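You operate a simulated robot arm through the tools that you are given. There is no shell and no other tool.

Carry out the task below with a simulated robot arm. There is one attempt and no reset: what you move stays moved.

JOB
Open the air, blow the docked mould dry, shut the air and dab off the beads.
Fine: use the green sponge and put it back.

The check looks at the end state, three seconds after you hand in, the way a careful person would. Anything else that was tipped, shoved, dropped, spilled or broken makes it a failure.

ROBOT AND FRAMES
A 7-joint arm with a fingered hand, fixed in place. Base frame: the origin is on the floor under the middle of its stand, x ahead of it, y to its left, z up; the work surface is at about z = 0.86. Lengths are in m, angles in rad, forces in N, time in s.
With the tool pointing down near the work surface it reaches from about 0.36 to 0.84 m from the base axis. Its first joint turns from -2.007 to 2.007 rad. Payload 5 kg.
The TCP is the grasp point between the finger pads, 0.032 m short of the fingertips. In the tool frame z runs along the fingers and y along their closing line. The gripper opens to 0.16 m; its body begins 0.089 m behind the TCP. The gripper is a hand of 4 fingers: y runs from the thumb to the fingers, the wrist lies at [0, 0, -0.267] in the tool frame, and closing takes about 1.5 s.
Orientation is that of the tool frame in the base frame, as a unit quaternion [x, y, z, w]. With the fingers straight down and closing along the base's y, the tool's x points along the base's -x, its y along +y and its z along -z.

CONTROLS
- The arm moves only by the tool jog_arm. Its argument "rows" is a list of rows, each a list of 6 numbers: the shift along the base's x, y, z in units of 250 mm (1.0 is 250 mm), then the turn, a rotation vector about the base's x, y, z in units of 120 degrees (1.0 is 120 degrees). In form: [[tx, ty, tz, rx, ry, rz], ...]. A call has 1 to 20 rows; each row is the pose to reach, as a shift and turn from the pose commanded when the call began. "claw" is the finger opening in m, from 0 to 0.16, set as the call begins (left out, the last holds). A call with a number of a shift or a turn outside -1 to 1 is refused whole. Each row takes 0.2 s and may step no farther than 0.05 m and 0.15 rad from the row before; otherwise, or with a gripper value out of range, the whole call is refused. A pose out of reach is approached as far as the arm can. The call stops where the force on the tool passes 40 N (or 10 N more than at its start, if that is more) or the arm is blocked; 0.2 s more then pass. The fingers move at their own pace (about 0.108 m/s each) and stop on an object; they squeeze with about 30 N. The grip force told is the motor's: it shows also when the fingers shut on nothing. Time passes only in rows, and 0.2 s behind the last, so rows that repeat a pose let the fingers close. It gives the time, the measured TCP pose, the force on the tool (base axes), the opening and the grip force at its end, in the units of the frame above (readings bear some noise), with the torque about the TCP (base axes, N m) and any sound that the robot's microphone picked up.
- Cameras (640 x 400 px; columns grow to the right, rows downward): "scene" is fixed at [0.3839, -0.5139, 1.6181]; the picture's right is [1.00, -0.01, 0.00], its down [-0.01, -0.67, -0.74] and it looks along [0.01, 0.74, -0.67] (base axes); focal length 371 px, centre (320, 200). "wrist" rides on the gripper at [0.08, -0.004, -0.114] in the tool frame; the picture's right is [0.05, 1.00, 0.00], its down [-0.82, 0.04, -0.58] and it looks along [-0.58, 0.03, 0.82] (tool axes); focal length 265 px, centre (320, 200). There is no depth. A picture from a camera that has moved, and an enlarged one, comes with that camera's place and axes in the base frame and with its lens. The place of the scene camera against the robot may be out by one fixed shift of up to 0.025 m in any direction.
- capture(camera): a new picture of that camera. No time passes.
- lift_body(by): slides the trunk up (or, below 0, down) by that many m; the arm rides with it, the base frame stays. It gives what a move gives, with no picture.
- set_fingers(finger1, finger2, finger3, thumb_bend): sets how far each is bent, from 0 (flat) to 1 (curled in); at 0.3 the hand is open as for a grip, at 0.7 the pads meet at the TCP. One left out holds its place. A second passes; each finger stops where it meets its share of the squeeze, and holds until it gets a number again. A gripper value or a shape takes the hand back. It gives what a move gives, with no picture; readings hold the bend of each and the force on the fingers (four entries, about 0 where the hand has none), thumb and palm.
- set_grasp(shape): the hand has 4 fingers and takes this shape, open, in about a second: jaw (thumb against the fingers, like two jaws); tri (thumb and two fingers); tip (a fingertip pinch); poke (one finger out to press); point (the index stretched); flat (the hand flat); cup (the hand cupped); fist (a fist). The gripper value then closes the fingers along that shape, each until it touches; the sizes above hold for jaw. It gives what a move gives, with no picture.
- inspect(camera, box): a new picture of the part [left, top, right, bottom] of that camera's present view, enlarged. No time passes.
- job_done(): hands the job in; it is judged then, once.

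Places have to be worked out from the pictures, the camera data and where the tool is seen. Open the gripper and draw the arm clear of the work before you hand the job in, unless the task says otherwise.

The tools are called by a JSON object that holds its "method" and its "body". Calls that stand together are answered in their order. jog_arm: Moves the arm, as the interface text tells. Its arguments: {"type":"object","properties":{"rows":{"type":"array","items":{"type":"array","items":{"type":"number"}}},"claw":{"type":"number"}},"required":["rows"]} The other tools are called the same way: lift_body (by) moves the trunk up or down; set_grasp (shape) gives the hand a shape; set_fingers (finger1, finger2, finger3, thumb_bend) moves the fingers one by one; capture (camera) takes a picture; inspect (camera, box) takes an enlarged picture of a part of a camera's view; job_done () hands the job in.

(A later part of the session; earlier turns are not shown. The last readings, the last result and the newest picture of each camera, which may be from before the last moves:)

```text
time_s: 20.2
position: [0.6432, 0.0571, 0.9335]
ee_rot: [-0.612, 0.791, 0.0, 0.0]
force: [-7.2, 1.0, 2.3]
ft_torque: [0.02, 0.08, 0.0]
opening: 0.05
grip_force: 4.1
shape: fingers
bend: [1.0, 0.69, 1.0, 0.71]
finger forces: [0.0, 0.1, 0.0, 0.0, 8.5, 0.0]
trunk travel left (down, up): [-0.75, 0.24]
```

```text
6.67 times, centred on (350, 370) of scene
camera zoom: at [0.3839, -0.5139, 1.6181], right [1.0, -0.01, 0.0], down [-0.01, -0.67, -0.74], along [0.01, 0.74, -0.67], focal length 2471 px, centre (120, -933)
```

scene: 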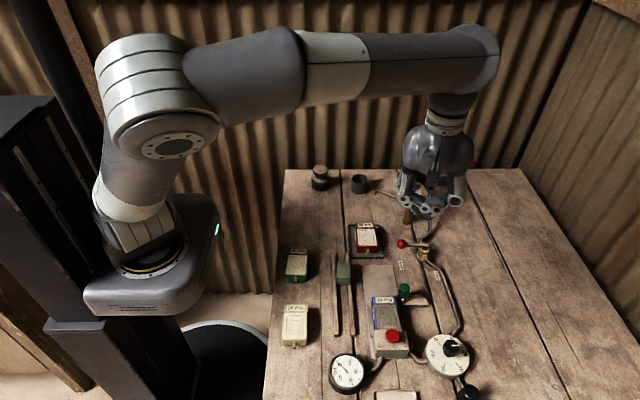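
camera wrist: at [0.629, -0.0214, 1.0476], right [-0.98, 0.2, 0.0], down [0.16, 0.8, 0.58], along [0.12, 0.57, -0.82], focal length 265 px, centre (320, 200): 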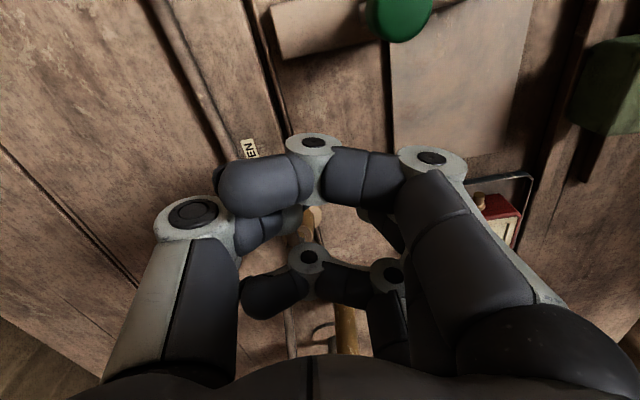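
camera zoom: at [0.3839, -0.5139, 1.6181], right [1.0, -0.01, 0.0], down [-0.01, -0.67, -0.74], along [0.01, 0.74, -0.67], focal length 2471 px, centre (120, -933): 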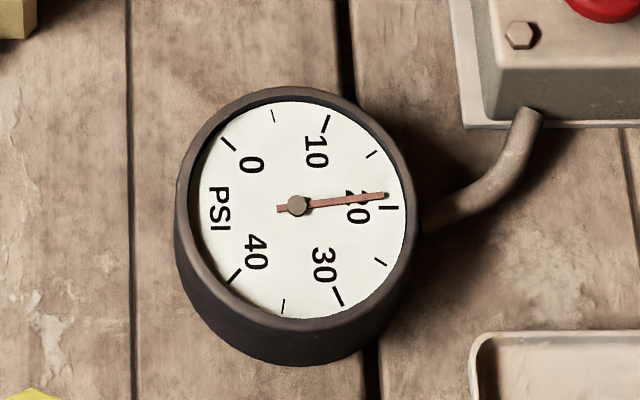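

The lever met its stop (about 8 N) and the gauge rose to near 20. I back the finger off and lift, then recheck the gauge and lever.

{"method": "jog_arm", "body": {"rows": [[-0.04, 0.02, 0, 0, 0, 0], [-0.08, 0.04, 0, 0, 0, 0], [-0.08, 0.04, 0.15, 0, 0, 0], [-0.08, 0.04, 0.3, 0, 0, 0], [-0.1, 0.0, 0.48, 0, 0, -0.05], [-0.12, -0.1, 0.6, 0, 0, -0.1]]}}

{"method": "inspect", "body": {"camera": "scene", "box": [320, 340, 380, 400]}}

{"method": "capture", "body": {"camera": "scene"}}

{"method": "capture", "body": {"camera": "wrist"}}

```text
time_s: 21.6
position: [0.6144, 0.0315, 1.0841]
ee_rot: [-0.525, 0.851, 0.0, 0.0]
force: [0.2, 0.0, -0.2]
ft_torque: [0.02, -0.01, 0.01]
opening: 0.0504
grip_force: 0.1
shape: fingers
bend: [1.0, 0.7, 1.0, 0.7]
finger forces: [0.0, 0.0, 0.1, 0.0, 0.0, 0.1]
trunk travel left (down, up): [-0.75, 0.24]
```

```text
6.67 times, centred on (350, 370) of scene
camera zoom: at [0.3839, -0.5139, 1.6181], right [1.0, -0.01, 0.0], down [-0.01, -0.67, -0.74], along [0.01, 0.74, -0.67], focal length 2471 px, centre (120, -933)
```

zoom: 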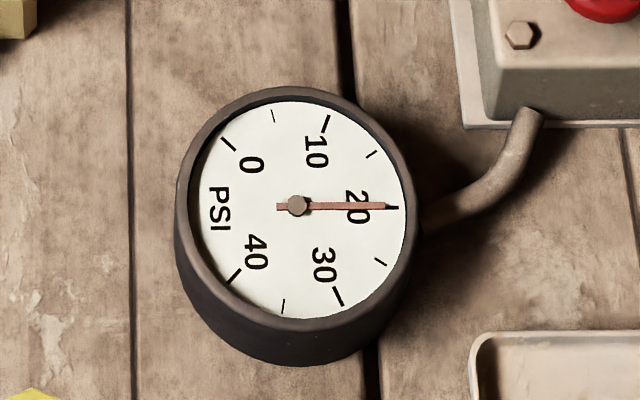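

```text
taken
```

scene: 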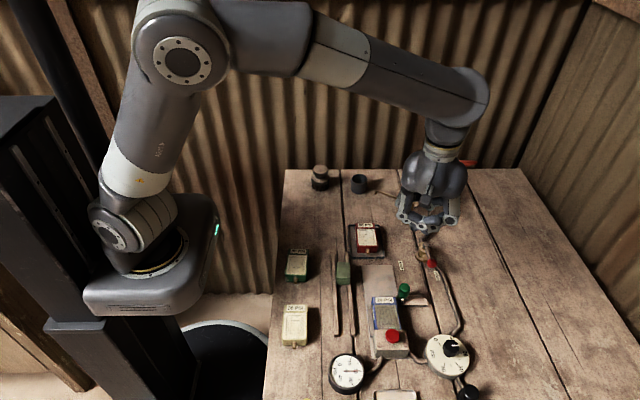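

```text
taken
camera wrist: at [0.583, -0.0419, 1.1968], right [-0.92, 0.4, 0.0], down [0.33, 0.75, 0.58], along [0.23, 0.53, -0.82], focal length 265 px, centre (320, 200)
```

wrist: 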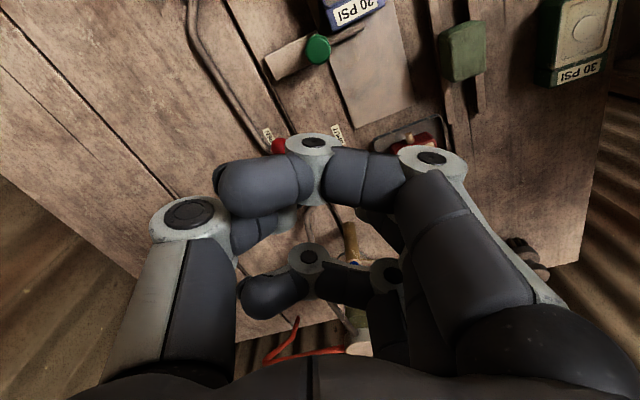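

Gauge is now exactly at 20 PSI and the lever lies at OPEN. Next I bring the finger above the red button at about (0.550, -0.130, top ≈ 0.925), turning the yaw back to 0.

{"method": "jog_arm", "body": {"rows": [[-0.03, -0.08, 0, 0, 0, -0.066], [-0.06, -0.16, 0, 0, 0, -0.132], [-0.1, -0.24, 0, 0, 0, -0.198], [-0.13, -0.32, 0, 0, 0, -0.264], [-0.16, -0.4, 0, 0, 0, -0.33], [-0.19, -0.48, 0, 0, 0, -0.396], [-0.23, -0.56, -0.05, 0, 0, -0.462], [-0.258, -0.646, -0.136, 0, 0, -0.5275], [-0.258, -0.646, -0.136, 0, 0, -0.5275]]}}

{"method": "capture", "body": {"camera": "scene"}}

{"method": "inspect", "body": {"camera": "scene", "box": [330, 230, 450, 350]}}

{"method": "capture", "body": {"camera": "wrist"}}

```text
time_s: 23.6
position: [0.55, -0.129, 1.0504]
ee_rot: [0.001, 1.0, 0.0, -0.001]
force: [0.4, -0.2, -0.2]
ft_torque: [0.01, 0.05, 0.01]
opening: 0.0505
grip_force: 0.0
shape: fingers
bend: [1.0, 0.7, 1.0, 0.7]
finger forces: [0.1, 0.0, 0.0, 0.1, 0.0, 0.0]
trunk travel left (down, up): [-0.75, 0.24]
```

```text
taken
```

scene: 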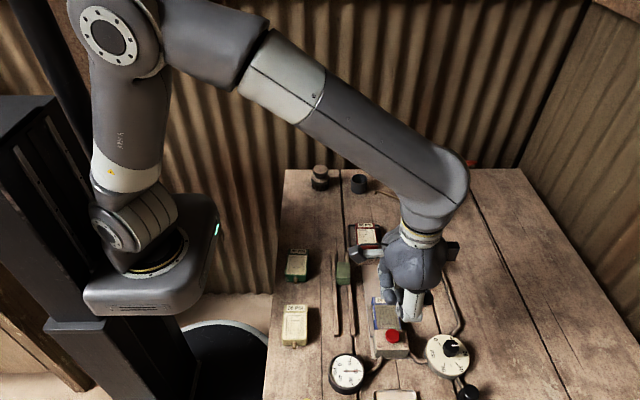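

```text
3.33 times, centred on (390, 290) of scene
camera zoom: at [0.3839, -0.5139, 1.6181], right [1.0, -0.01, 0.0], down [-0.01, -0.67, -0.74], along [0.01, 0.74, -0.67], focal length 1235 px, centre (87, -100)
```

zoom: 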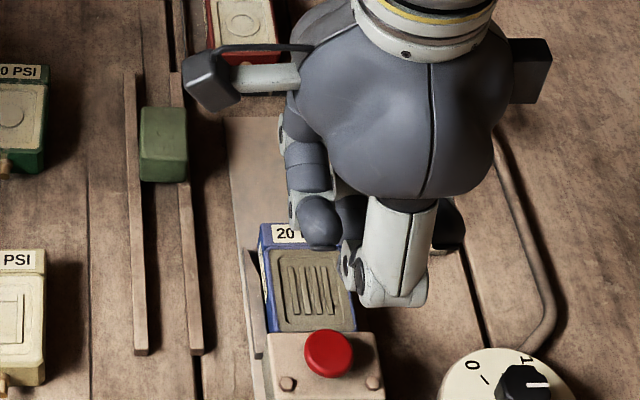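

```text
taken
camera wrist: at [0.4716, -0.1326, 1.1634], right [-0.05, 1.0, 0.0], down [0.82, 0.04, 0.58], along [0.58, 0.03, -0.82], focal length 265 px, centre (320, 200)
```

wrist: 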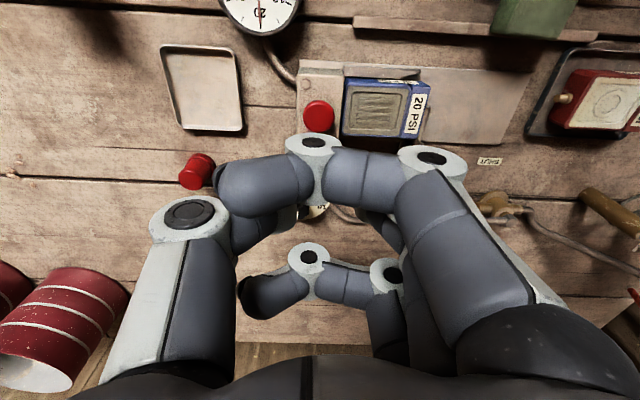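

Position over the button is confirmed (0.551, -0.130). I descend to just touch and read the force.

{"method": "jog_arm", "body": {"rows": [[0.004, -0.004, -0.15, 0, 0, 0], [0.004, -0.004, -0.27, 0, 0, 0], [0.004, -0.004, -0.34, 0, 0, 0], [0.004, -0.004, -0.37, 0, 0, 0], [0.004, -0.004, -0.385, 0, 0, 0], [0.004, -0.004, -0.4, 0, 0, 0]]}}

{"method": "inspect", "body": {"camera": "scene", "box": [330, 260, 450, 380]}}

```text
time_s: 25.0
position: [0.5504, -0.1306, 0.9509]
ee_rot: [-0.001, 1.0, 0.0, 0.001]
force: [-0.2, -0.3, 1.8]
ft_torque: [0.03, -0.03, 0.02]
opening: 0.0506
grip_force: 0.8
shape: fingers
bend: [1.0, 0.7, 1.0, 0.7]
finger forces: [0.0, 1.6, 0.0, 0.1, 0.0, 0.0]
trunk travel left (down, up): [-0.75, 0.24]
```

```text
3.33 times, centred on (390, 320) of scene
camera zoom: at [0.3839, -0.5139, 1.6181], right [1.0, -0.01, 0.0], down [-0.01, -0.67, -0.74], along [0.01, 0.74, -0.67], focal length 1235 px, centre (87, -200)
```

zoom: 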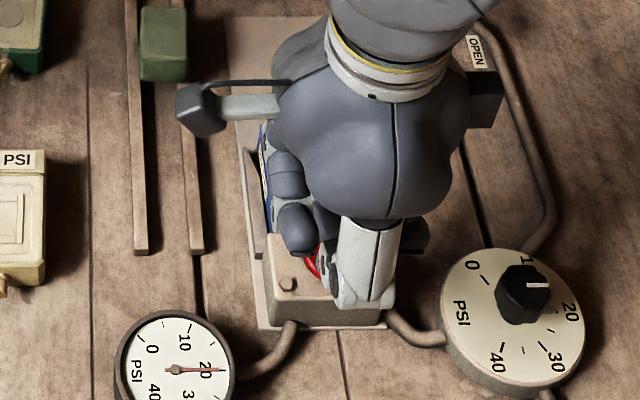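

Finger 2 touches the button with about 1.8 N. I press a few mm deeper and hold, watching for sound and gauge change.

{"method": "jog_arm", "body": {"rows": [[0, 0, -0.008, 0, 0, 0], [0, 0, -0.016, 0, 0, 0], [0, 0, -0.016, 0, 0, 0]]}}

{"method": "inspect", "body": {"camera": "scene", "box": [330, 260, 450, 380]}}

```text
time_s: 25.8
position: [0.5512, -0.1305, 0.9455]
ee_rot: [-0.001, 1.0, 0.0, 0.0]
force: [0.4, 0.9, 4.2]
ft_torque: [0.05, -0.06, 0.02]
opening: 0.0505
grip_force: 1.6
shape: fingers
bend: [1.0, 0.7, 1.0, 0.7]
finger forces: [0.0, 3.9, 0.0, 0.1, 0.0, 0.1]
trunk travel left (down, up): [-0.75, 0.24]
heard: click
```

```text
3.33 times, centred on (390, 320) of scene
camera zoom: at [0.3839, -0.5139, 1.6181], right [1.0, -0.01, 0.0], down [-0.01, -0.67, -0.74], along [0.01, 0.74, -0.67], focal length 1235 px, centre (87, -200)
```

zoom: 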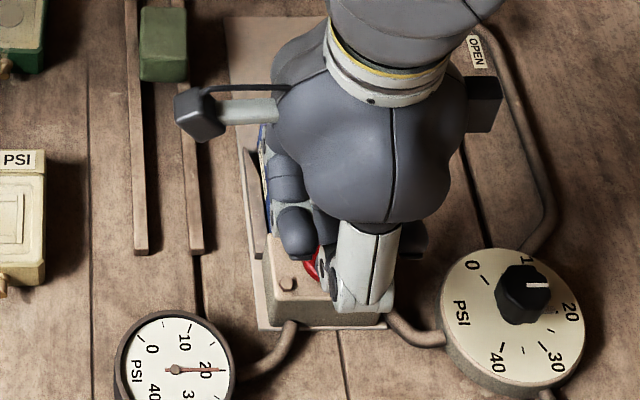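

A click was heard with about 4 N. I keep holding to see whether air sounds continue.

{"method": "jog_arm", "body": {"rows": [[0, 0, 0, 0, 0, 0], [0, 0, 0, 0, 0, 0], [0, 0, 0, 0, 0, 0], [0, 0, 0, 0, 0, 0], [0, 0, 0, 0, 0, 0]]}}

{"method": "inspect", "body": {"camera": "scene", "box": [320, 340, 380, 400]}}

```text
time_s: 27.0
position: [0.5517, -0.131, 0.946]
ee_rot: [-0.001, 1.0, 0.0, 0.0]
force: [0.7, 1.7, 4.2]
ft_torque: [0.03, -0.01, 0.01]
opening: 0.0503
grip_force: 1.5
shape: fingers
bend: [1.0, 0.7, 1.0, 0.7]
finger forces: [0.0, 4.1, 0.0, 0.0, 0.0, 0.1]
trunk travel left (down, up): [-0.75, 0.24]
```

```text
6.67 times, centred on (350, 370) of scene
camera zoom: at [0.3839, -0.5139, 1.6181], right [1.0, -0.01, 0.0], down [-0.01, -0.67, -0.74], along [0.01, 0.74, -0.67], focal length 2471 px, centre (120, -933)
```

zoom: 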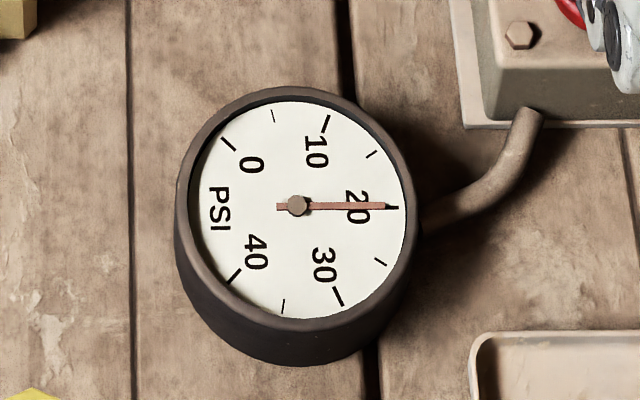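

Gauge holds at 20. I hold a bit longer, then lift and move aside to look at the mould face.

{"method": "jog_arm", "body": {"rows": [[0, 0, 0, 0, 0, 0], [0, 0, 0, 0, 0, 0], [0, 0, 0, 0, 0, 0], [0, 0, 0, 0, 0, 0], [0, 0, 0, 0, 0, 0], [0, 0, 0, 0, 0, 0], [0, 0, 0, 0, 0, 0], [0, 0, 0, 0, 0, 0], [0, 0, 0, 0, 0, 0], [0, 0, 0, 0, 0, 0]]}}

{"method": "jog_arm", "body": {"rows": [[0, 0, 0.04, 0, 0, 0], [0, 0, 0.15, 0, 0, 0], [-0.1, -0.05, 0.25, 0, 0, 0], [-0.25, -0.08, 0.35, 0, 0, 0], [-0.4, -0.08, 0.4, 0, 0, 0], [-0.5, -0.08, 0.4, 0, 0, 0]]}}

{"method": "inspect", "body": {"camera": "scene", "box": [355, 270, 445, 370]}}

{"method": "capture", "body": {"camera": "wrist"}}

```text
time_s: 29.2
position: [0.5515, -0.1316, 0.945]
ee_rot: [0.0, 1.0, 0.0, 0.0]
force: [0.0, 0.8, 5.0]
ft_torque: [0.08, -0.02, -0.02]
opening: 0.0504
grip_force: 1.7
shape: fingers
bend: [1.0, 0.7, 1.0, 0.7]
finger forces: [0.0, 3.9, 0.1, 0.1, 0.0, 0.0]
trunk travel left (down, up): [-0.75, 0.24]
```

```text
time_s: 30.6
position: [0.4267, -0.1504, 1.0487]
ee_rot: [-0.002, 1.0, 0.0, 0.001]
force: [0.1, 0.4, -0.4]
ft_torque: [0.0, 0.0, -0.02]
opening: 0.0507
grip_force: 0.0
shape: fingers
bend: [1.0, 0.7, 1.0, 0.7]
finger forces: [0.0, 0.1, 0.0, 0.0, 0.0, 0.1]
trunk travel left (down, up): [-0.75, 0.24]
```

```text
4.00 times, centred on (400, 320) of scene
camera zoom: at [0.3839, -0.5139, 1.6181], right [1.0, -0.01, 0.0], down [-0.01, -0.67, -0.74], along [0.01, 0.74, -0.67], focal length 1482 px, centre (0, -280)
```

zoom: 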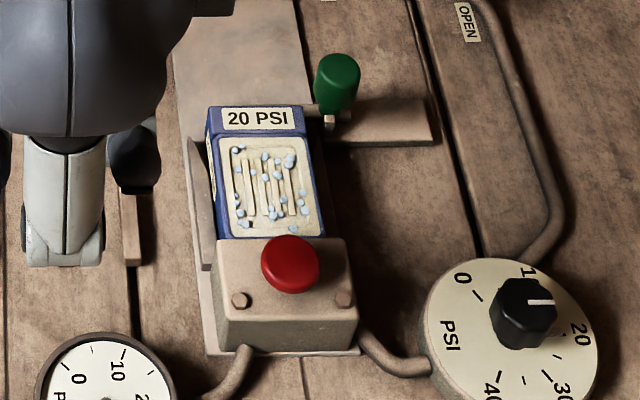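

```text
taken
camera wrist: at [0.3486, -0.1552, 1.1614], right [-0.05, 1.0, 0.0], down [0.81, 0.04, 0.58], along [0.58, 0.03, -0.82], focal length 265 px, centre (320, 200)
```

wrist: 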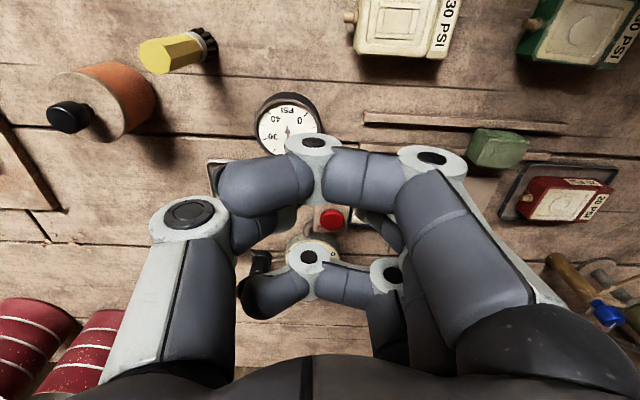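

The mould face turned light (dry) with blue-ish beads left on it. Now I shut the air: I go to the +x side of the ball (now around (0.678, 0.056)) and push it back.

{"method": "jog_arm", "body": {"rows": [[0.1, 0.06, 0.04, 0, 0, 0.06], [0.2, 0.12, 0.08, 0, 0, 0.12], [0.3, 0.2, 0.125, 0, 0, 0.18], [0.4, 0.28, 0.125, 0, 0, 0.24], [0.5, 0.34, 0.125, 0, 0, 0.3], [0.6, 0.4, 0.125, 0, 0, 0.36]]}}

{"method": "jog_arm", "body": {"rows": [[0.1, 0.07, 0, 0, 0, 0.06], [0.2, 0.14, 0, 0, 0, 0.12], [0.3, 0.21, 0, 0, 0, 0.18], [0.4, 0.28, 0, 0, 0, 0.223], [0.5, 0.35, 0, 0, 0, 0.223], [0.605, 0.405, -0.03, 0, 0, 0.223], [0.605, 0.405, -0.08, 0, 0, 0.223]]}}

{"method": "capture", "body": {"camera": "wrist"}}

{"method": "inspect", "body": {"camera": "scene", "box": [370, 190, 530, 290]}}

```text
time_s: 32.0
position: [0.575, -0.0498, 1.0788]
ee_rot: [-0.37, 0.929, 0.0, 0.0]
force: [-0.1, 0.1, 0.3]
ft_torque: [0.02, 0.02, 0.0]
opening: 0.0501
grip_force: 0.0
shape: fingers
bend: [1.0, 0.7, 1.0, 0.7]
finger forces: [0.0, 0.1, 0.0, 0.1, 0.0, 0.0]
trunk travel left (down, up): [-0.75, 0.24]
```

```text
time_s: 33.6
position: [0.7278, 0.0496, 1.0566]
ee_rot: [-0.574, 0.819, 0.0, 0.001]
force: [-0.2, 0.4, -0.6]
ft_torque: [0.0, -0.01, 0.02]
opening: 0.0505
grip_force: 0.0
shape: fingers
bend: [1.0, 0.7, 1.0, 0.7]
finger forces: [0.1, 0.1, 0.0, 0.0, 0.0, 0.0]
trunk travel left (down, up): [-0.75, 0.24]
```

```text
taken
camera wrist: at [0.7058, -0.0275, 1.1702], right [-0.96, 0.29, 0.0], down [0.24, 0.78, 0.58], along [0.17, 0.55, -0.82], focal length 265 px, centre (320, 200)
```

wrist: 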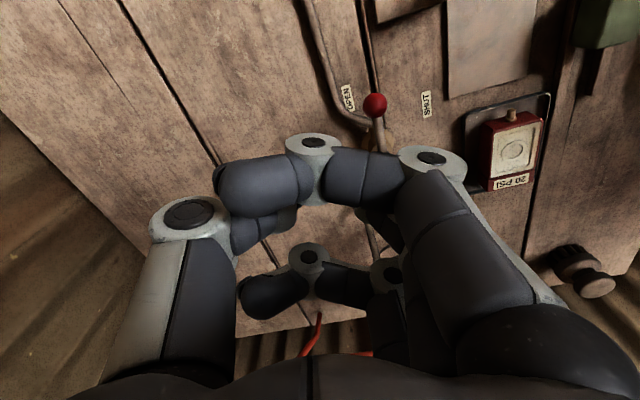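

```text
4.00 times, centred on (450, 240) of scene
camera zoom: at [0.3839, -0.5139, 1.6181], right [1.0, -0.01, 0.0], down [-0.01, -0.67, -0.74], along [0.01, 0.74, -0.67], focal length 1482 px, centre (-200, 40)
```

zoom: 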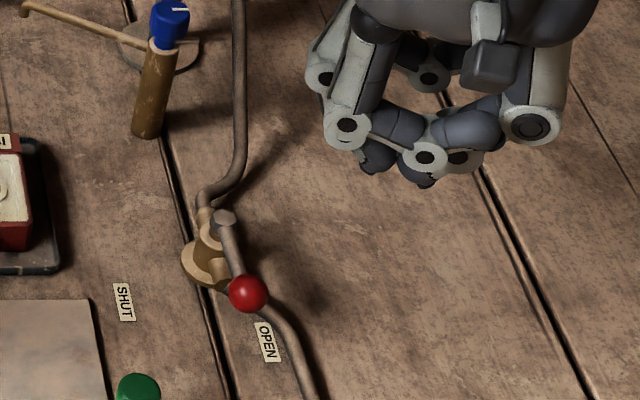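

Ball now at (0.676, 0.058), pivot (0.675, 0.116). I descend on its +x side, then sweep the arc back toward SHUT.

{"method": "jog_arm", "body": {"rows": [[0, 0, -0.15, 0, 0, 0], [0, 0, -0.3, 0, 0, 0], [0, 0, -0.4, 0, 0, 0], [0, 0, -0.46, 0, 0, 0], [0, 0, -0.49, 0, 0, 0], [0, 0, -0.49, 0, 0, 0]]}}

{"method": "inspect", "body": {"camera": "scene", "box": [370, 190, 530, 290]}}

```text
time_s: 35.0
position: [0.7281, 0.0507, 0.9353]
ee_rot: [-0.574, 0.819, 0.0, 0.0]
force: [-0.3, -0.9, 1.0]
ft_torque: [-0.04, 0.03, 0.0]
opening: 0.0504
grip_force: 0.1
shape: fingers
bend: [1.0, 0.7, 1.0, 0.7]
finger forces: [0.1, 0.0, 0.0, 0.0, 0.0, 0.1]
trunk travel left (down, up): [-0.75, 0.24]
```

```text
4.00 times, centred on (450, 240) of scene
camera zoom: at [0.3839, -0.5139, 1.6181], right [1.0, -0.01, 0.0], down [-0.01, -0.67, -0.74], along [0.01, 0.74, -0.67], focal length 1482 px, centre (-200, 40)
```

zoom: 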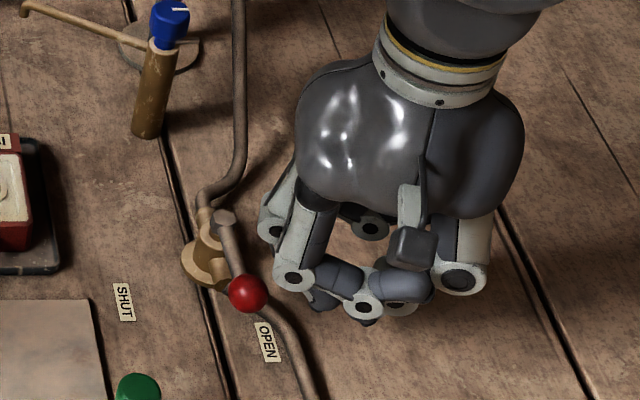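

The hand is beside the ball without contact. I start sweeping in -x, in a first part of the arc.

{"method": "jog_arm", "body": {"rows": [[-0.04, 0.03, 0, 0, 0, 0], [-0.08, 0.035, 0, 0, 0, 0], [-0.115, 0.025, 0, 0, 0, 0], [-0.152, 0.015, 0, 0, 0, 0], [-0.187, 0.011, 0, 0, 0, 0], [-0.223, 0.01, 0, 0, 0, 0]]}}

{"method": "inspect", "body": {"camera": "scene", "box": [370, 190, 530, 290]}}

{"method": "capture", "body": {"camera": "wrist"}}

```text
time_s: 36.4
position: [0.6703, 0.0517, 0.9361]
ee_rot: [-0.573, 0.819, 0.0, 0.0]
force: [0.1, -0.4, 0.6]
ft_torque: [-0.01, 0.0, -0.02]
opening: 0.0507
grip_force: 0.8
shape: fingers
bend: [1.0, 0.7, 1.0, 0.7]
finger forces: [0.1, 1.0, 0.0, 0.0, 0.0, 0.0]
trunk travel left (down, up): [-0.75, 0.24]
```

```text
4.00 times, centred on (450, 240) of scene
camera zoom: at [0.3839, -0.5139, 1.6181], right [1.0, -0.01, 0.0], down [-0.01, -0.67, -0.74], along [0.01, 0.74, -0.67], focal length 1482 px, centre (-200, 40)
```

zoom: 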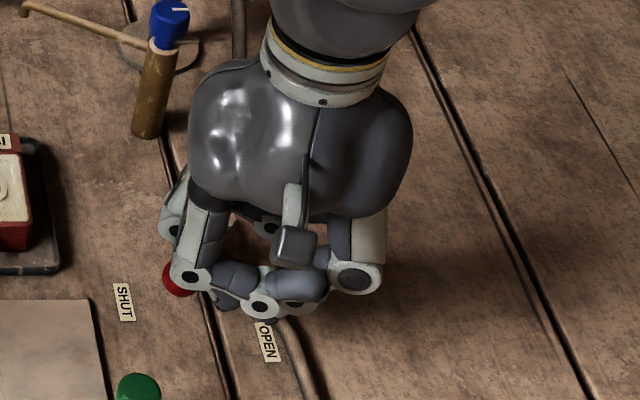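

```text
taken
camera wrist: at [0.6488, -0.0252, 1.0481], right [-0.96, 0.29, 0.0], down [0.24, 0.78, 0.58], along [0.17, 0.55, -0.82], focal length 265 px, centre (320, 200)
```

wrist: 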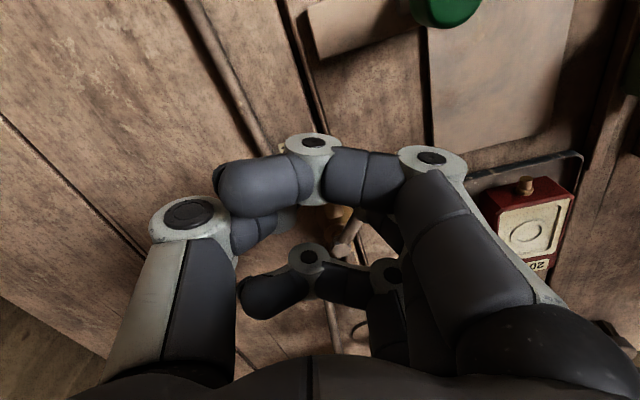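

The ball is following (φ≈230°). I continue the sweep to the SHUT stop.

{"method": "jog_arm", "body": {"rows": [[-0.035, 0.007, 0, 0, 0, 0], [-0.069, 0.015, 0, 0, 0, 0], [-0.1, 0.03, 0, 0, 0, 0], [-0.13, 0.048, 0, 0, 0, 0], [-0.157, 0.072, 0, 0, 0, 0], [-0.18, 0.097, 0, 0, 0, 0], [-0.2, 0.125, 0, 0, 0, 0], [-0.214, 0.157, 0, 0, 0, 0]]}}

{"method": "inspect", "body": {"camera": "scene", "box": [350, 190, 510, 290]}}

{"method": "capture", "body": {"camera": "wrist"}}

{"method": "inspect", "body": {"camera": "scene", "box": [320, 340, 380, 400]}}

```text
time_s: 38.2
position: [0.6177, 0.0942, 0.9338]
ee_rot: [-0.574, 0.819, 0.0, -0.001]
force: [-0.8, -1.2, 0.2]
ft_torque: [0.0, -0.02, 0.01]
opening: 0.0503
grip_force: 0.0
shape: fingers
bend: [1.0, 0.7, 1.0, 0.7]
finger forces: [0.1, 0.1, 0.1, 0.1, 0.0, 0.0]
trunk travel left (down, up): [-0.75, 0.24]
```

```text
4.00 times, centred on (430, 240) of scene
camera zoom: at [0.3839, -0.5139, 1.6181], right [1.0, -0.01, 0.0], down [-0.01, -0.67, -0.74], along [0.01, 0.74, -0.67], focal length 1482 px, centre (-120, 40)
```

zoom: 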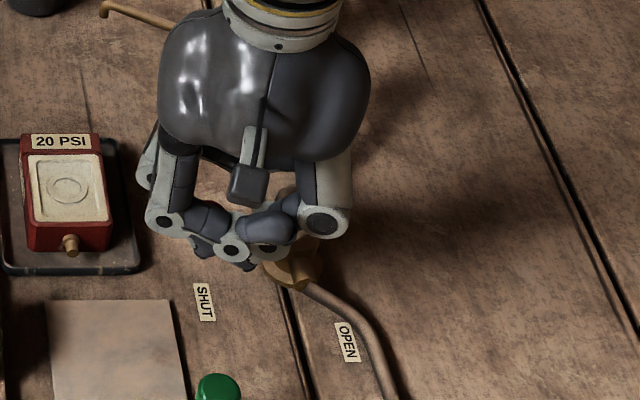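

```text
taken
camera wrist: at [0.5957, 0.0159, 1.0481], right [-0.96, 0.29, 0.0], down [0.24, 0.78, 0.58], along [0.17, 0.55, -0.82], focal length 265 px, centre (320, 200)
```

wrist: 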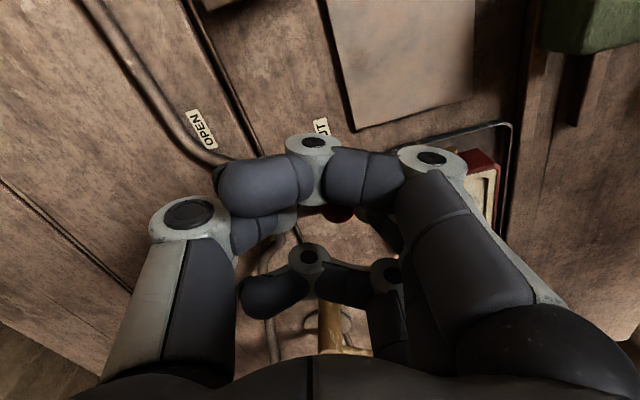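

```text
6.67 times, centred on (350, 370) of scene
camera zoom: at [0.3839, -0.5139, 1.6181], right [1.0, -0.01, 0.0], down [-0.01, -0.67, -0.74], along [0.01, 0.74, -0.67], focal length 2471 px, centre (120, -933)
```

zoom: 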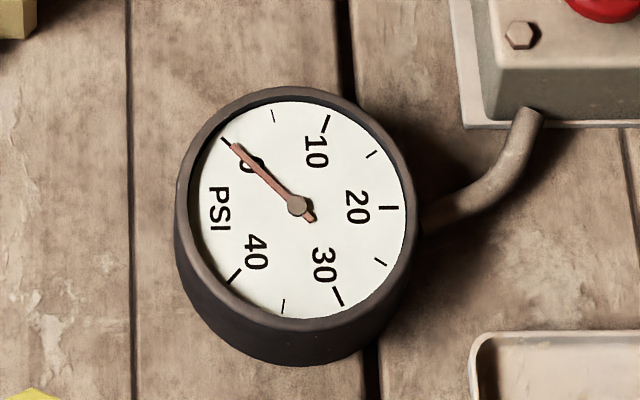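

The gauge dropped to about 0. I push a little further to seat the lever on its SHUT stop.

{"method": "jog_arm", "body": {"rows": [[-0.005, 0.017, 0, 0, 0, 0], [-0.01, 0.035, 0, 0, 0, 0], [-0.012, 0.045, 0, 0, 0, 0]]}}

{"method": "capture", "body": {"camera": "wrist"}}

```text
time_s: 39.0
position: [0.6138, 0.0984, 0.9336]
ee_rot: [-0.573, 0.82, -0.001, 0.0]
force: [-3.0, -16.6, -0.8]
ft_torque: [-0.4, 0.07, 0.12]
opening: 0.0506
grip_force: 8.3
shape: fingers
bend: [1.0, 0.7, 1.0, 0.7]
finger forces: [0.0, 16.2, 0.0, 0.0, 0.1, 0.0]
trunk travel left (down, up): [-0.75, 0.24]
```

```text
taken
camera wrist: at [0.592, 0.0231, 1.0481], right [-0.96, 0.29, 0.0], down [0.24, 0.78, 0.58], along [0.17, 0.55, -0.82], focal length 265 px, centre (320, 200)
```

wrist: 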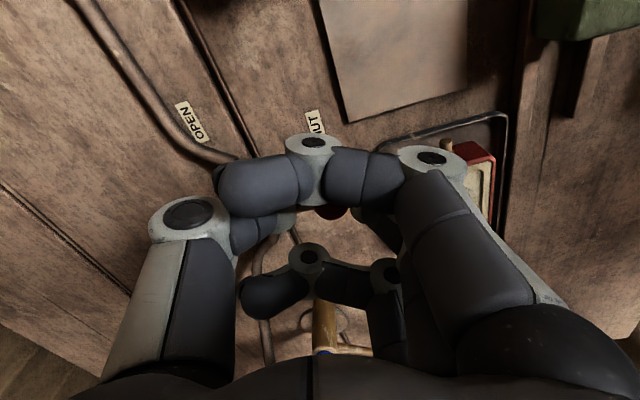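

The lever is firmly at its SHUT stop (16 N). I back off, lift, and then survey the sponge and mould with the hand opened.

{"method": "jog_arm", "body": {"rows": [[0.0, -0.05, 0, 0, 0, 0], [0.0, -0.1, 0.02, 0, 0, 0], [0.0, -0.1, 0.18, 0, 0, 0], [0.0, -0.1, 0.34, 0, 0, 0], [-0.1, -0.1, 0.48, 0, 0, -0.06], [-0.2, -0.15, 0.6, 0, 0, -0.12], [-0.3, -0.2, 0.64, 0, 0, -0.18], [-0.4, -0.25, 0.64, 0, 0, -0.24], [-0.5, -0.3, 0.64, 0, 0, -0.3], [-0.6, -0.35, 0.64, 0, 0, -0.36], [-0.7, -0.38, 0.64, 0, 0, -0.42], [-0.8, -0.38, 0.64, 0, 0, -0.48], [-0.86, -0.38, 0.64, 0, 0, -0.54], [-0.86, -0.38, 0.64, 0, 0, -0.5833]]}}

{"method": "set_grasp", "body": {"shape": "jaw"}}

{"method": "capture", "body": {"camera": "wrist"}}

{"method": "capture", "body": {"camera": "scene"}}

```text
time_s: 42.0
position: [0.3989, 0.008, 1.0948]
ee_rot: [0.0, 1.0, -0.001, 0.0]
force: [0.5, 0.5, 0.5]
ft_torque: [0.0, -0.01, 0.04]
opening: 0.0502
grip_force: 0.1
shape: fingers
bend: [1.0, 0.7, 1.0, 0.7]
finger forces: [0.0, 0.0, 0.0, 0.0, 0.0, 0.0]
trunk travel left (down, up): [-0.75, 0.24]
```

```text
time_s: 42.9
position: [0.3985, 0.0072, 1.0953]
ee_rot: [-0.001, 1.0, 0.0, -0.001]
force: [-0.2, -0.3, 0.0]
ft_torque: [-0.02, 0.02, -0.03]
opening: 0.16
grip_force: 0.1
shape: jaw
bend: [0.3, 0.3, 0.3, 0.3]
finger forces: [0.0, 0.0, 0.1, 0.1, 0.0, 0.1]
trunk travel left (down, up): [-0.75, 0.24]
```

```text
taken
camera wrist: at [0.321, 0.0032, 1.208], right [-0.05, 1.0, 0.0], down [0.82, 0.04, 0.58], along [0.58, 0.03, -0.82], focal length 265 px, centre (320, 200)
```

wrist: 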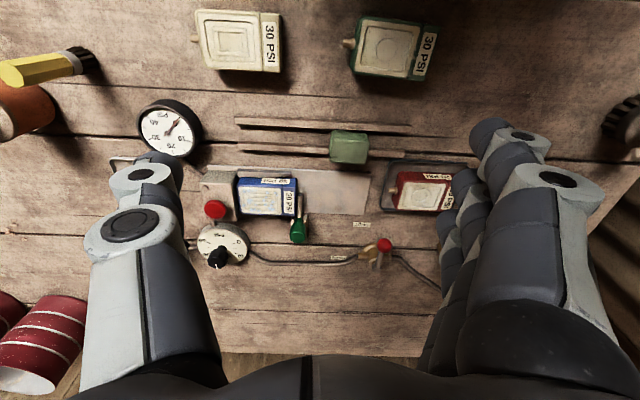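

```text
taken
```

scene: 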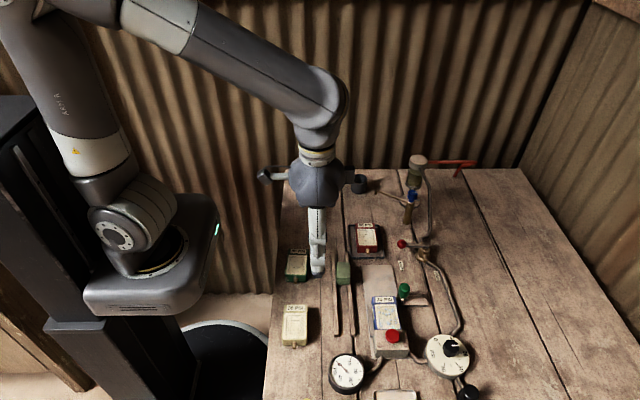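

{"method": "inspect", "body": {"camera": "wrist", "box": [210, 100, 440, 250]}}

{"method": "inspect", "body": {"camera": "wrist", "box": [300, 100, 400, 180]}}

{"method": "inspect", "body": {"camera": "wrist", "box": [195, 165, 315, 255]}}

{"method": "inspect", "body": {"camera": "scene", "box": [360, 280, 420, 360]}}

{"method": "inspect", "body": {"camera": "scene", "box": [320, 245, 370, 345]}}

```text
2.67 times, centred on (325, 175) of wrist
camera zoom: at [0.321, 0.0032, 1.208], right [-0.05, 1.0, 0.0], down [0.82, 0.04, 0.58], along [0.58, 0.03, -0.82], focal length 708 px, centre (307, 267)
```

zoom: 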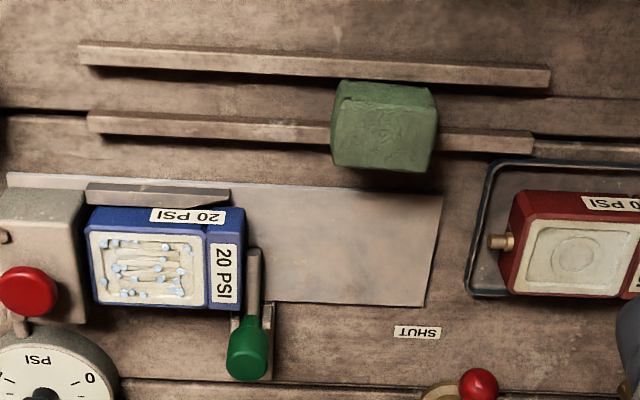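

```text
5.00 times, centred on (350, 140) of wrist
camera zoom: at [0.321, 0.0032, 1.208], right [-0.05, 1.0, 0.0], down [0.82, 0.04, 0.58], along [0.58, 0.03, -0.82], focal length 1327 px, centre (170, 500)
```

zoom: 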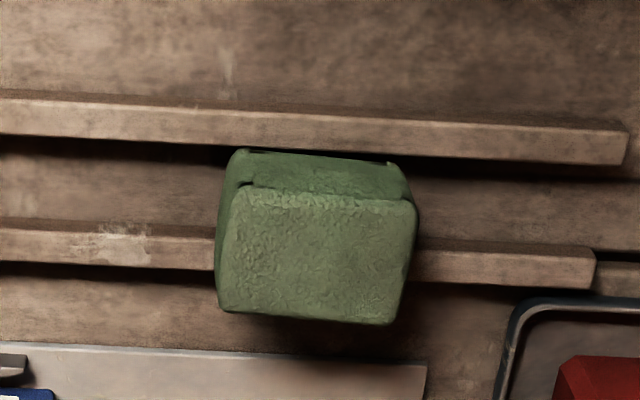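

```text
4.44 times, centred on (255, 210) of wrist
camera zoom: at [0.321, 0.0032, 1.208], right [-0.05, 1.0, 0.0], down [0.82, 0.04, 0.58], along [0.58, 0.03, -0.82], focal length 1180 px, centre (609, 156)
```

zoom: 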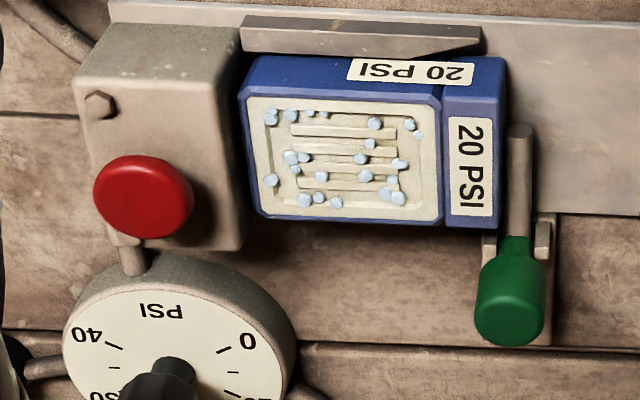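

```text
5.00 times, centred on (390, 320) of scene
camera zoom: at [0.3839, -0.5139, 1.6181], right [1.0, -0.01, 0.0], down [-0.01, -0.67, -0.74], along [0.01, 0.74, -0.67], focal length 1853 px, centre (-30, -400)
```

zoom: 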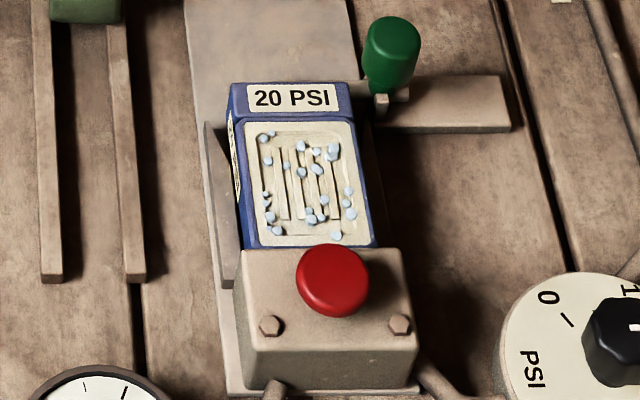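

```text
4.00 times, centred on (345, 295) of scene
camera zoom: at [0.3839, -0.5139, 1.6181], right [1.0, -0.01, 0.0], down [-0.01, -0.67, -0.74], along [0.01, 0.74, -0.67], focal length 1482 px, centre (220, -180)
```

zoom: 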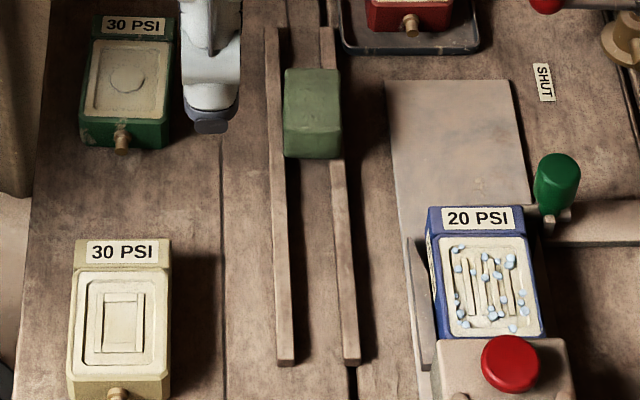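

About 20 beads lie over x∈[0.536,0.571], y∈[-0.098,-0.045] on a face at z≈0.887. The sponge is about 0.036×0.044×0.023 at (0.462, 0.047). I test whether yaw -90° is reachable, since I want the hand's closing line along x while dabbing (station box on the -y side).

{"method": "jog_arm", "body": {"rows": [[0.04, 0.02, 0, 0, 0, -0.068], [0.08, 0.04, 0, 0, 0, -0.136], [0.12, 0.06, 0, 0, 0, -0.204], [0.16, 0.08, 0, 0, 0, -0.272], [0.2, 0.1, 0, 0, 0, -0.341], [0.24, 0.12, 0, 0, 0, -0.409], [0.28, 0.14, 0, 0, 0, -0.477], [0.32, 0.16, 0, 0, 0, -0.545], [0.36, 0.18, 0, 0, 0, -0.614], [0.4, 0.2, 0, 0, 0, -0.682], [0.44, 0.22, 0, 0, 0, -0.75]]}}

{"method": "capture", "body": {"camera": "wrist"}}

{"method": "inspect", "body": {"camera": "wrist", "box": [230, 60, 430, 200]}}

```text
time_s: 45.3
position: [0.5115, 0.0627, 1.0942]
ee_rot: [0.708, 0.706, 0.0, 0.0]
force: [0.4, 1.0, -0.9]
ft_torque: [-0.02, 0.01, 0.01]
opening: 0.1602
grip_force: 0.1
shape: jaw
bend: [0.3, 0.3, 0.3, 0.3]
finger forces: [0.0, 0.0, 0.1, 0.0, 0.0, 0.0]
trunk travel left (down, up): [-0.75, 0.24]
```

```text
taken
camera wrist: at [0.5085, 0.1435, 1.2072], right [1.0, 0.05, 0.0], down [0.04, -0.82, 0.58], along [0.03, -0.58, -0.82], focal length 265 px, centre (320, 200)
```

wrist: 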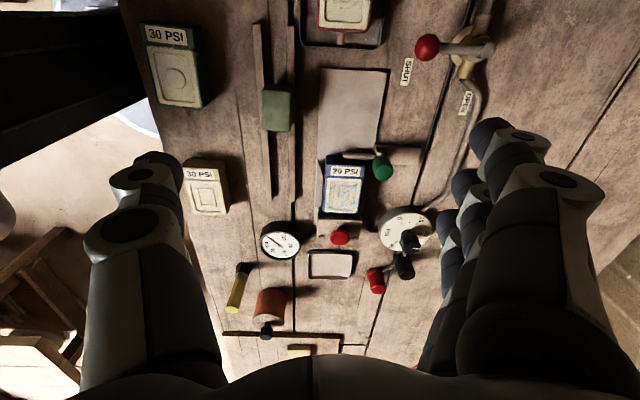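

```text
2.86 times, centred on (330, 130) of wrist
camera zoom: at [0.5085, 0.1435, 1.2072], right [1.0, 0.05, 0.0], down [0.04, -0.82, 0.58], along [0.03, -0.58, -0.82], focal length 758 px, centre (291, 400)
```

zoom: 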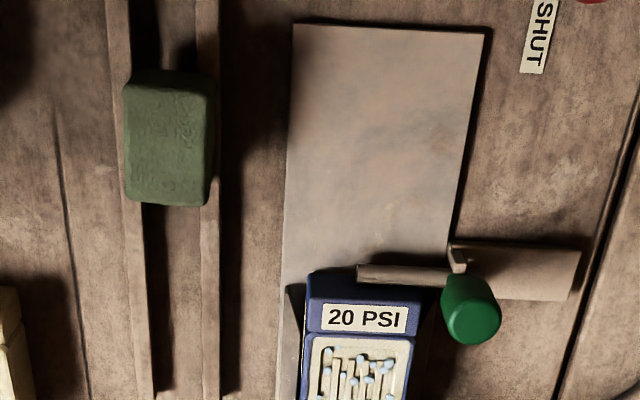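

Yaw -90° is reachable. I now rotate back to yaw 0 above the sponge (about (0.464, 0.047), top z≈0.898) and shape the hand as a two-digit pinch, open, for picking it by its y-ends.

{"method": "jog_arm", "body": {"rows": [[-0.02, -0.006, 0, 0, 0, 0.068], [-0.04, -0.012, 0, 0, 0, 0.136], [-0.06, -0.018, 0, 0, 0, 0.204], [-0.08, -0.024, 0, 0, 0, 0.272], [-0.1, -0.03, 0, 0, 0, 0.341], [-0.12, -0.036, 0, 0, 0, 0.409], [-0.14, -0.042, 0, 0, 0, 0.477], [-0.16, -0.048, 0, 0, 0, 0.545], [-0.19, -0.054, -0.04, 0, 0, 0.614], [-0.19, -0.063, -0.08, 0, 0, 0.682], [-0.19, -0.063, -0.12, 0, 0, 0.75], [-0.19, -0.063, -0.12, 0, 0, 0.75]]}}

{"method": "set_fingers", "body": {"finger1": 1, "finger2": 0.45, "finger3": 1, "thumb_bend": 0.45}}

{"method": "capture", "body": {"camera": "wrist"}}

{"method": "inspect", "body": {"camera": "scene", "box": [280, 180, 420, 300]}}

```text
time_s: 47.9
position: [0.4624, 0.0477, 1.0655]
ee_rot: [-0.002, 1.0, 0.0, 0.0]
force: [0.5, -0.5, 0.5]
ft_torque: [-0.02, 0.03, 0.03]
opening: 0.16
grip_force: 0.0
shape: jaw
bend: [0.3, 0.3, 0.3, 0.3]
finger forces: [0.0, 0.1, 0.0, 0.0, 0.0, 0.1]
trunk travel left (down, up): [-0.75, 0.24]
```

```text
time_s: 48.9
position: [0.4626, 0.0473, 1.0658]
ee_rot: [-0.001, 1.0, 0.0, -0.001]
force: [0.3, 0.3, 0.7]
ft_torque: [-0.01, -0.01, -0.04]
opening: 0.0661
grip_force: 0.1
shape: fingers
bend: [1.0, 0.45, 1.0, 0.45]
finger forces: [0.0, 0.0, 0.1, 0.0, 0.0, 0.0]
trunk travel left (down, up): [-0.75, 0.24]
```

```text
taken
camera wrist: at [0.3837, 0.0428, 1.1788], right [-0.05, 1.0, 0.0], down [0.82, 0.04, 0.58], along [0.58, 0.03, -0.82], focal length 265 px, centre (320, 200)
```

wrist: 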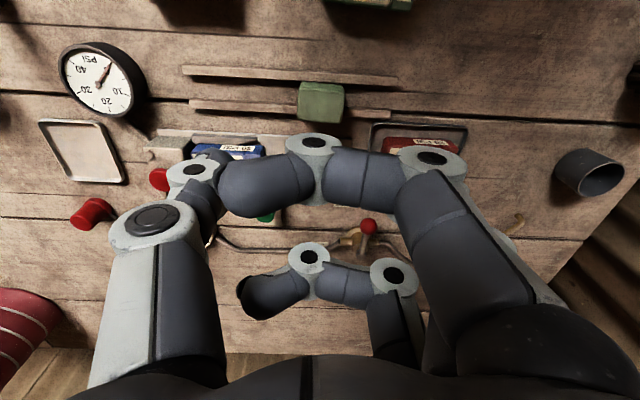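

```text
3.33 times, centred on (350, 240) of scene
camera zoom: at [0.3839, -0.5139, 1.6181], right [1.0, -0.01, 0.0], down [-0.01, -0.67, -0.74], along [0.01, 0.74, -0.67], focal length 1235 px, centre (220, 67)
```

zoom: 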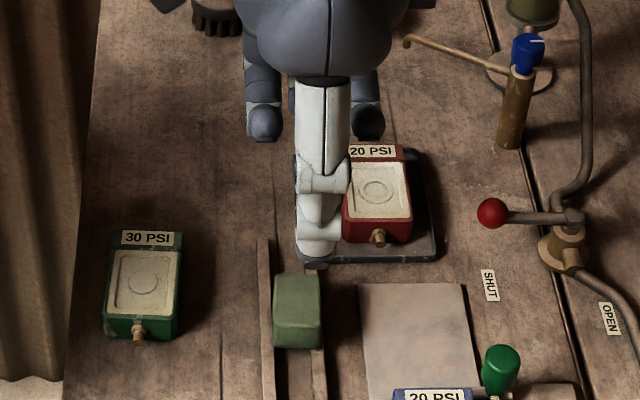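

I zoom in on the sponge from this pose to refine its place before descending.

{"method": "inspect", "body": {"camera": "wrist", "box": [270, 60, 370, 140]}}

{"method": "inspect", "body": {"camera": "scene", "box": [325, 250, 365, 290]}}

```text
5.00 times, centred on (320, 100) of wrist
camera zoom: at [0.3837, 0.0428, 1.1788], right [-0.05, 1.0, 0.0], down [0.82, 0.04, 0.58], along [0.58, 0.03, -0.82], focal length 1327 px, centre (320, 700)
```

zoom: 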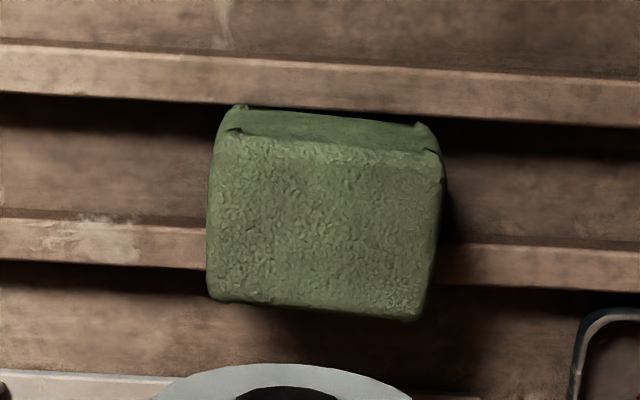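

```text
10.00 times, centred on (345, 270) of scene
camera zoom: at [0.3839, -0.5139, 1.6181], right [1.0, -0.01, 0.0], down [-0.01, -0.67, -0.74], along [0.01, 0.74, -0.67], focal length 3706 px, centre (70, -500)
```

zoom: 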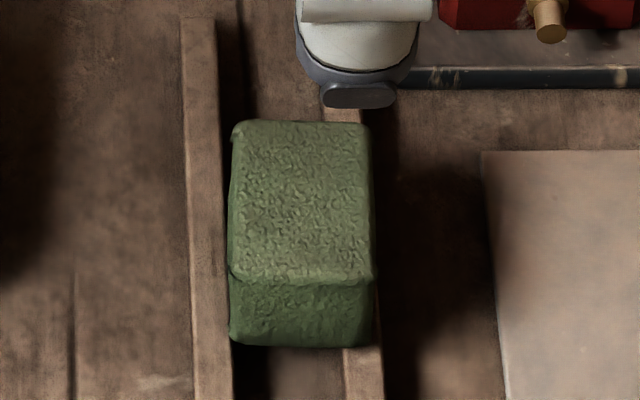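

Sponge top centre refined to (0.463, 0.0475, 0.8986). I descend so the fingertips straddle it, with tips about 7–9 mm above its underside.

{"method": "jog_arm", "body": {"rows": [[0.003, 0, -0.15, 0, 0, 0], [0.003, 0, -0.3, 0, 0, 0], [0.003, 0, -0.42, 0, 0, 0], [0.003, 0, -0.52, 0, 0, 0], [0.003, 0, -0.58, 0, 0, 0], [0.003, 0, -0.607, 0, 0, 0], [0.003, 0, -0.607, 0, 0, 0]]}}

{"method": "capture", "body": {"camera": "wrist"}}

{"method": "inspect", "body": {"camera": "scene", "box": [310, 220, 390, 300]}}

```text
time_s: 50.5
position: [0.463, 0.0471, 0.9126]
ee_rot: [0.0, 1.0, 0.0, 0.0]
force: [-0.4, -0.1, -0.1]
ft_torque: [0.0, -0.02, -0.01]
opening: 0.0656
grip_force: 0.1
shape: fingers
bend: [1.0, 0.45, 1.0, 0.45]
finger forces: [0.0, 0.0, 0.1, 0.0, 0.0, 0.1]
trunk travel left (down, up): [-0.75, 0.24]
```

```text
taken
camera wrist: at [0.3839, 0.0425, 1.0261], right [-0.05, 1.0, 0.0], down [0.82, 0.04, 0.58], along [0.58, 0.03, -0.82], focal length 265 px, centre (320, 200)
```

wrist: 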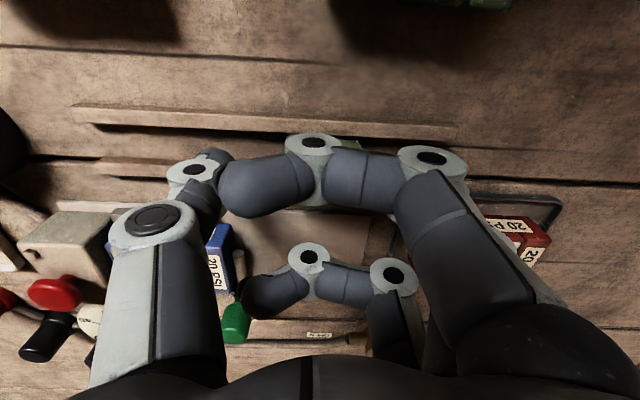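

```text
5.00 times, centred on (350, 260) of scene
camera zoom: at [0.3839, -0.5139, 1.6181], right [1.0, -0.01, 0.0], down [-0.01, -0.67, -0.74], along [0.01, 0.74, -0.67], focal length 1853 px, centre (170, -100)
```

zoom: 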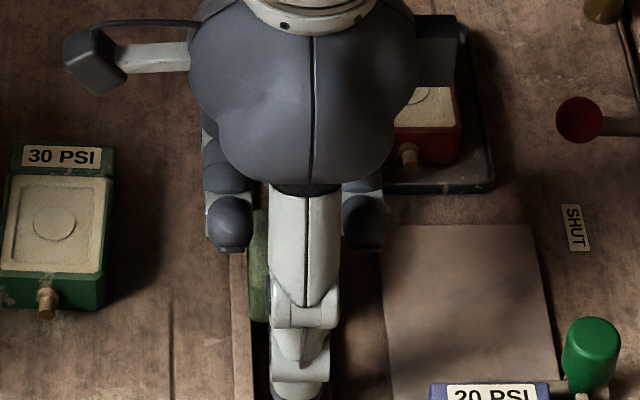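

Thumb seems about 2–3 mm to +x of the sponge centre; I shift by -2 mm, then close finger 2 and thumb gently.

{"method": "jog_arm", "body": {"rows": [[-0.008, 0.0, 0, 0, 0, 0], [-0.008, 0.0, 0, 0, 0, 0]]}}

{"method": "set_fingers", "body": {"finger2": 0.57, "thumb_bend": 0.57}}

{"method": "inspect", "body": {"camera": "scene", "box": [310, 220, 390, 300]}}

```text
time_s: 51.1
position: [0.4624, 0.047, 0.9131]
ee_rot: [-0.001, 1.0, 0.0, 0.0]
force: [0.4, -0.7, 0.5]
ft_torque: [0.0, 0.0, 0.01]
opening: 0.0658
grip_force: 0.1
shape: fingers
bend: [1.0, 0.45, 1.0, 0.45]
finger forces: [0.0, 0.1, 0.0, 0.0, 0.1, 0.1]
trunk travel left (down, up): [-0.75, 0.24]
```

```text
time_s: 52.1
position: [0.4608, 0.0463, 0.9135]
ee_rot: [0.0, 1.0, 0.0, -0.001]
force: [0.7, 0.6, 0.5]
ft_torque: [0.05, -0.01, 0.01]
opening: 0.0579
grip_force: 0.1
shape: fingers
bend: [1.0, 0.56, 1.0, 0.56]
finger forces: [0.0, 0.0, 0.0, 0.0, 0.1, 0.1]
trunk travel left (down, up): [-0.75, 0.24]
```

```text
5.00 times, centred on (350, 260) of scene
camera zoom: at [0.3839, -0.5139, 1.6181], right [1.0, -0.01, 0.0], down [-0.01, -0.67, -0.74], along [0.01, 0.74, -0.67], focal length 1853 px, centre (170, -100)
```

zoom: 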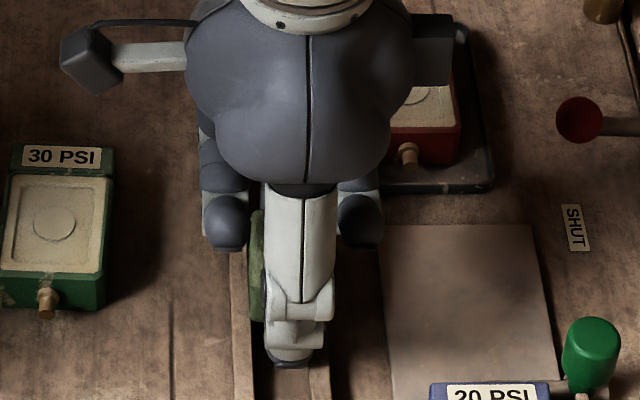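

No contact yet; I close further.

{"method": "set_fingers", "body": {"finger2": 0.63, "thumb_bend": 0.63}}

{"method": "inspect", "body": {"camera": "scene", "box": [310, 220, 390, 300]}}

```text
time_s: 53.1
position: [0.4612, 0.0472, 0.9128]
ee_rot: [-0.001, 1.0, 0.0, 0.001]
force: [0.3, 0.1, 1.0]
ft_torque: [0.01, 0.0, 0.03]
opening: 0.0561
grip_force: 6.3
shape: fingers
bend: [1.0, 0.58, 1.0, 0.61]
finger forces: [0.0, 6.4, 0.1, 0.0, 6.5, 0.1]
trunk travel left (down, up): [-0.75, 0.24]
```

```text
5.00 times, centred on (350, 260) of scene
camera zoom: at [0.3839, -0.5139, 1.6181], right [1.0, -0.01, 0.0], down [-0.01, -0.67, -0.74], along [0.01, 0.74, -0.67], focal length 1853 px, centre (170, -100)
```

zoom: 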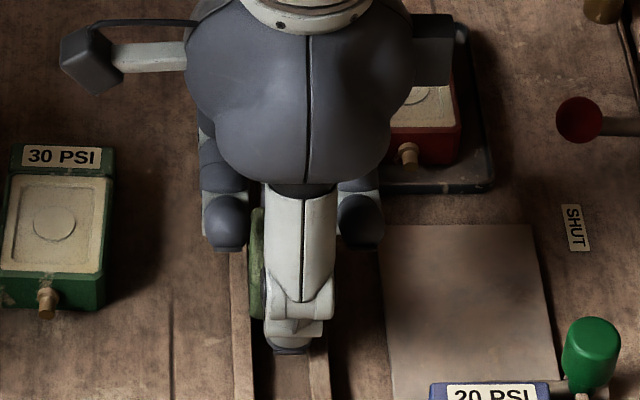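

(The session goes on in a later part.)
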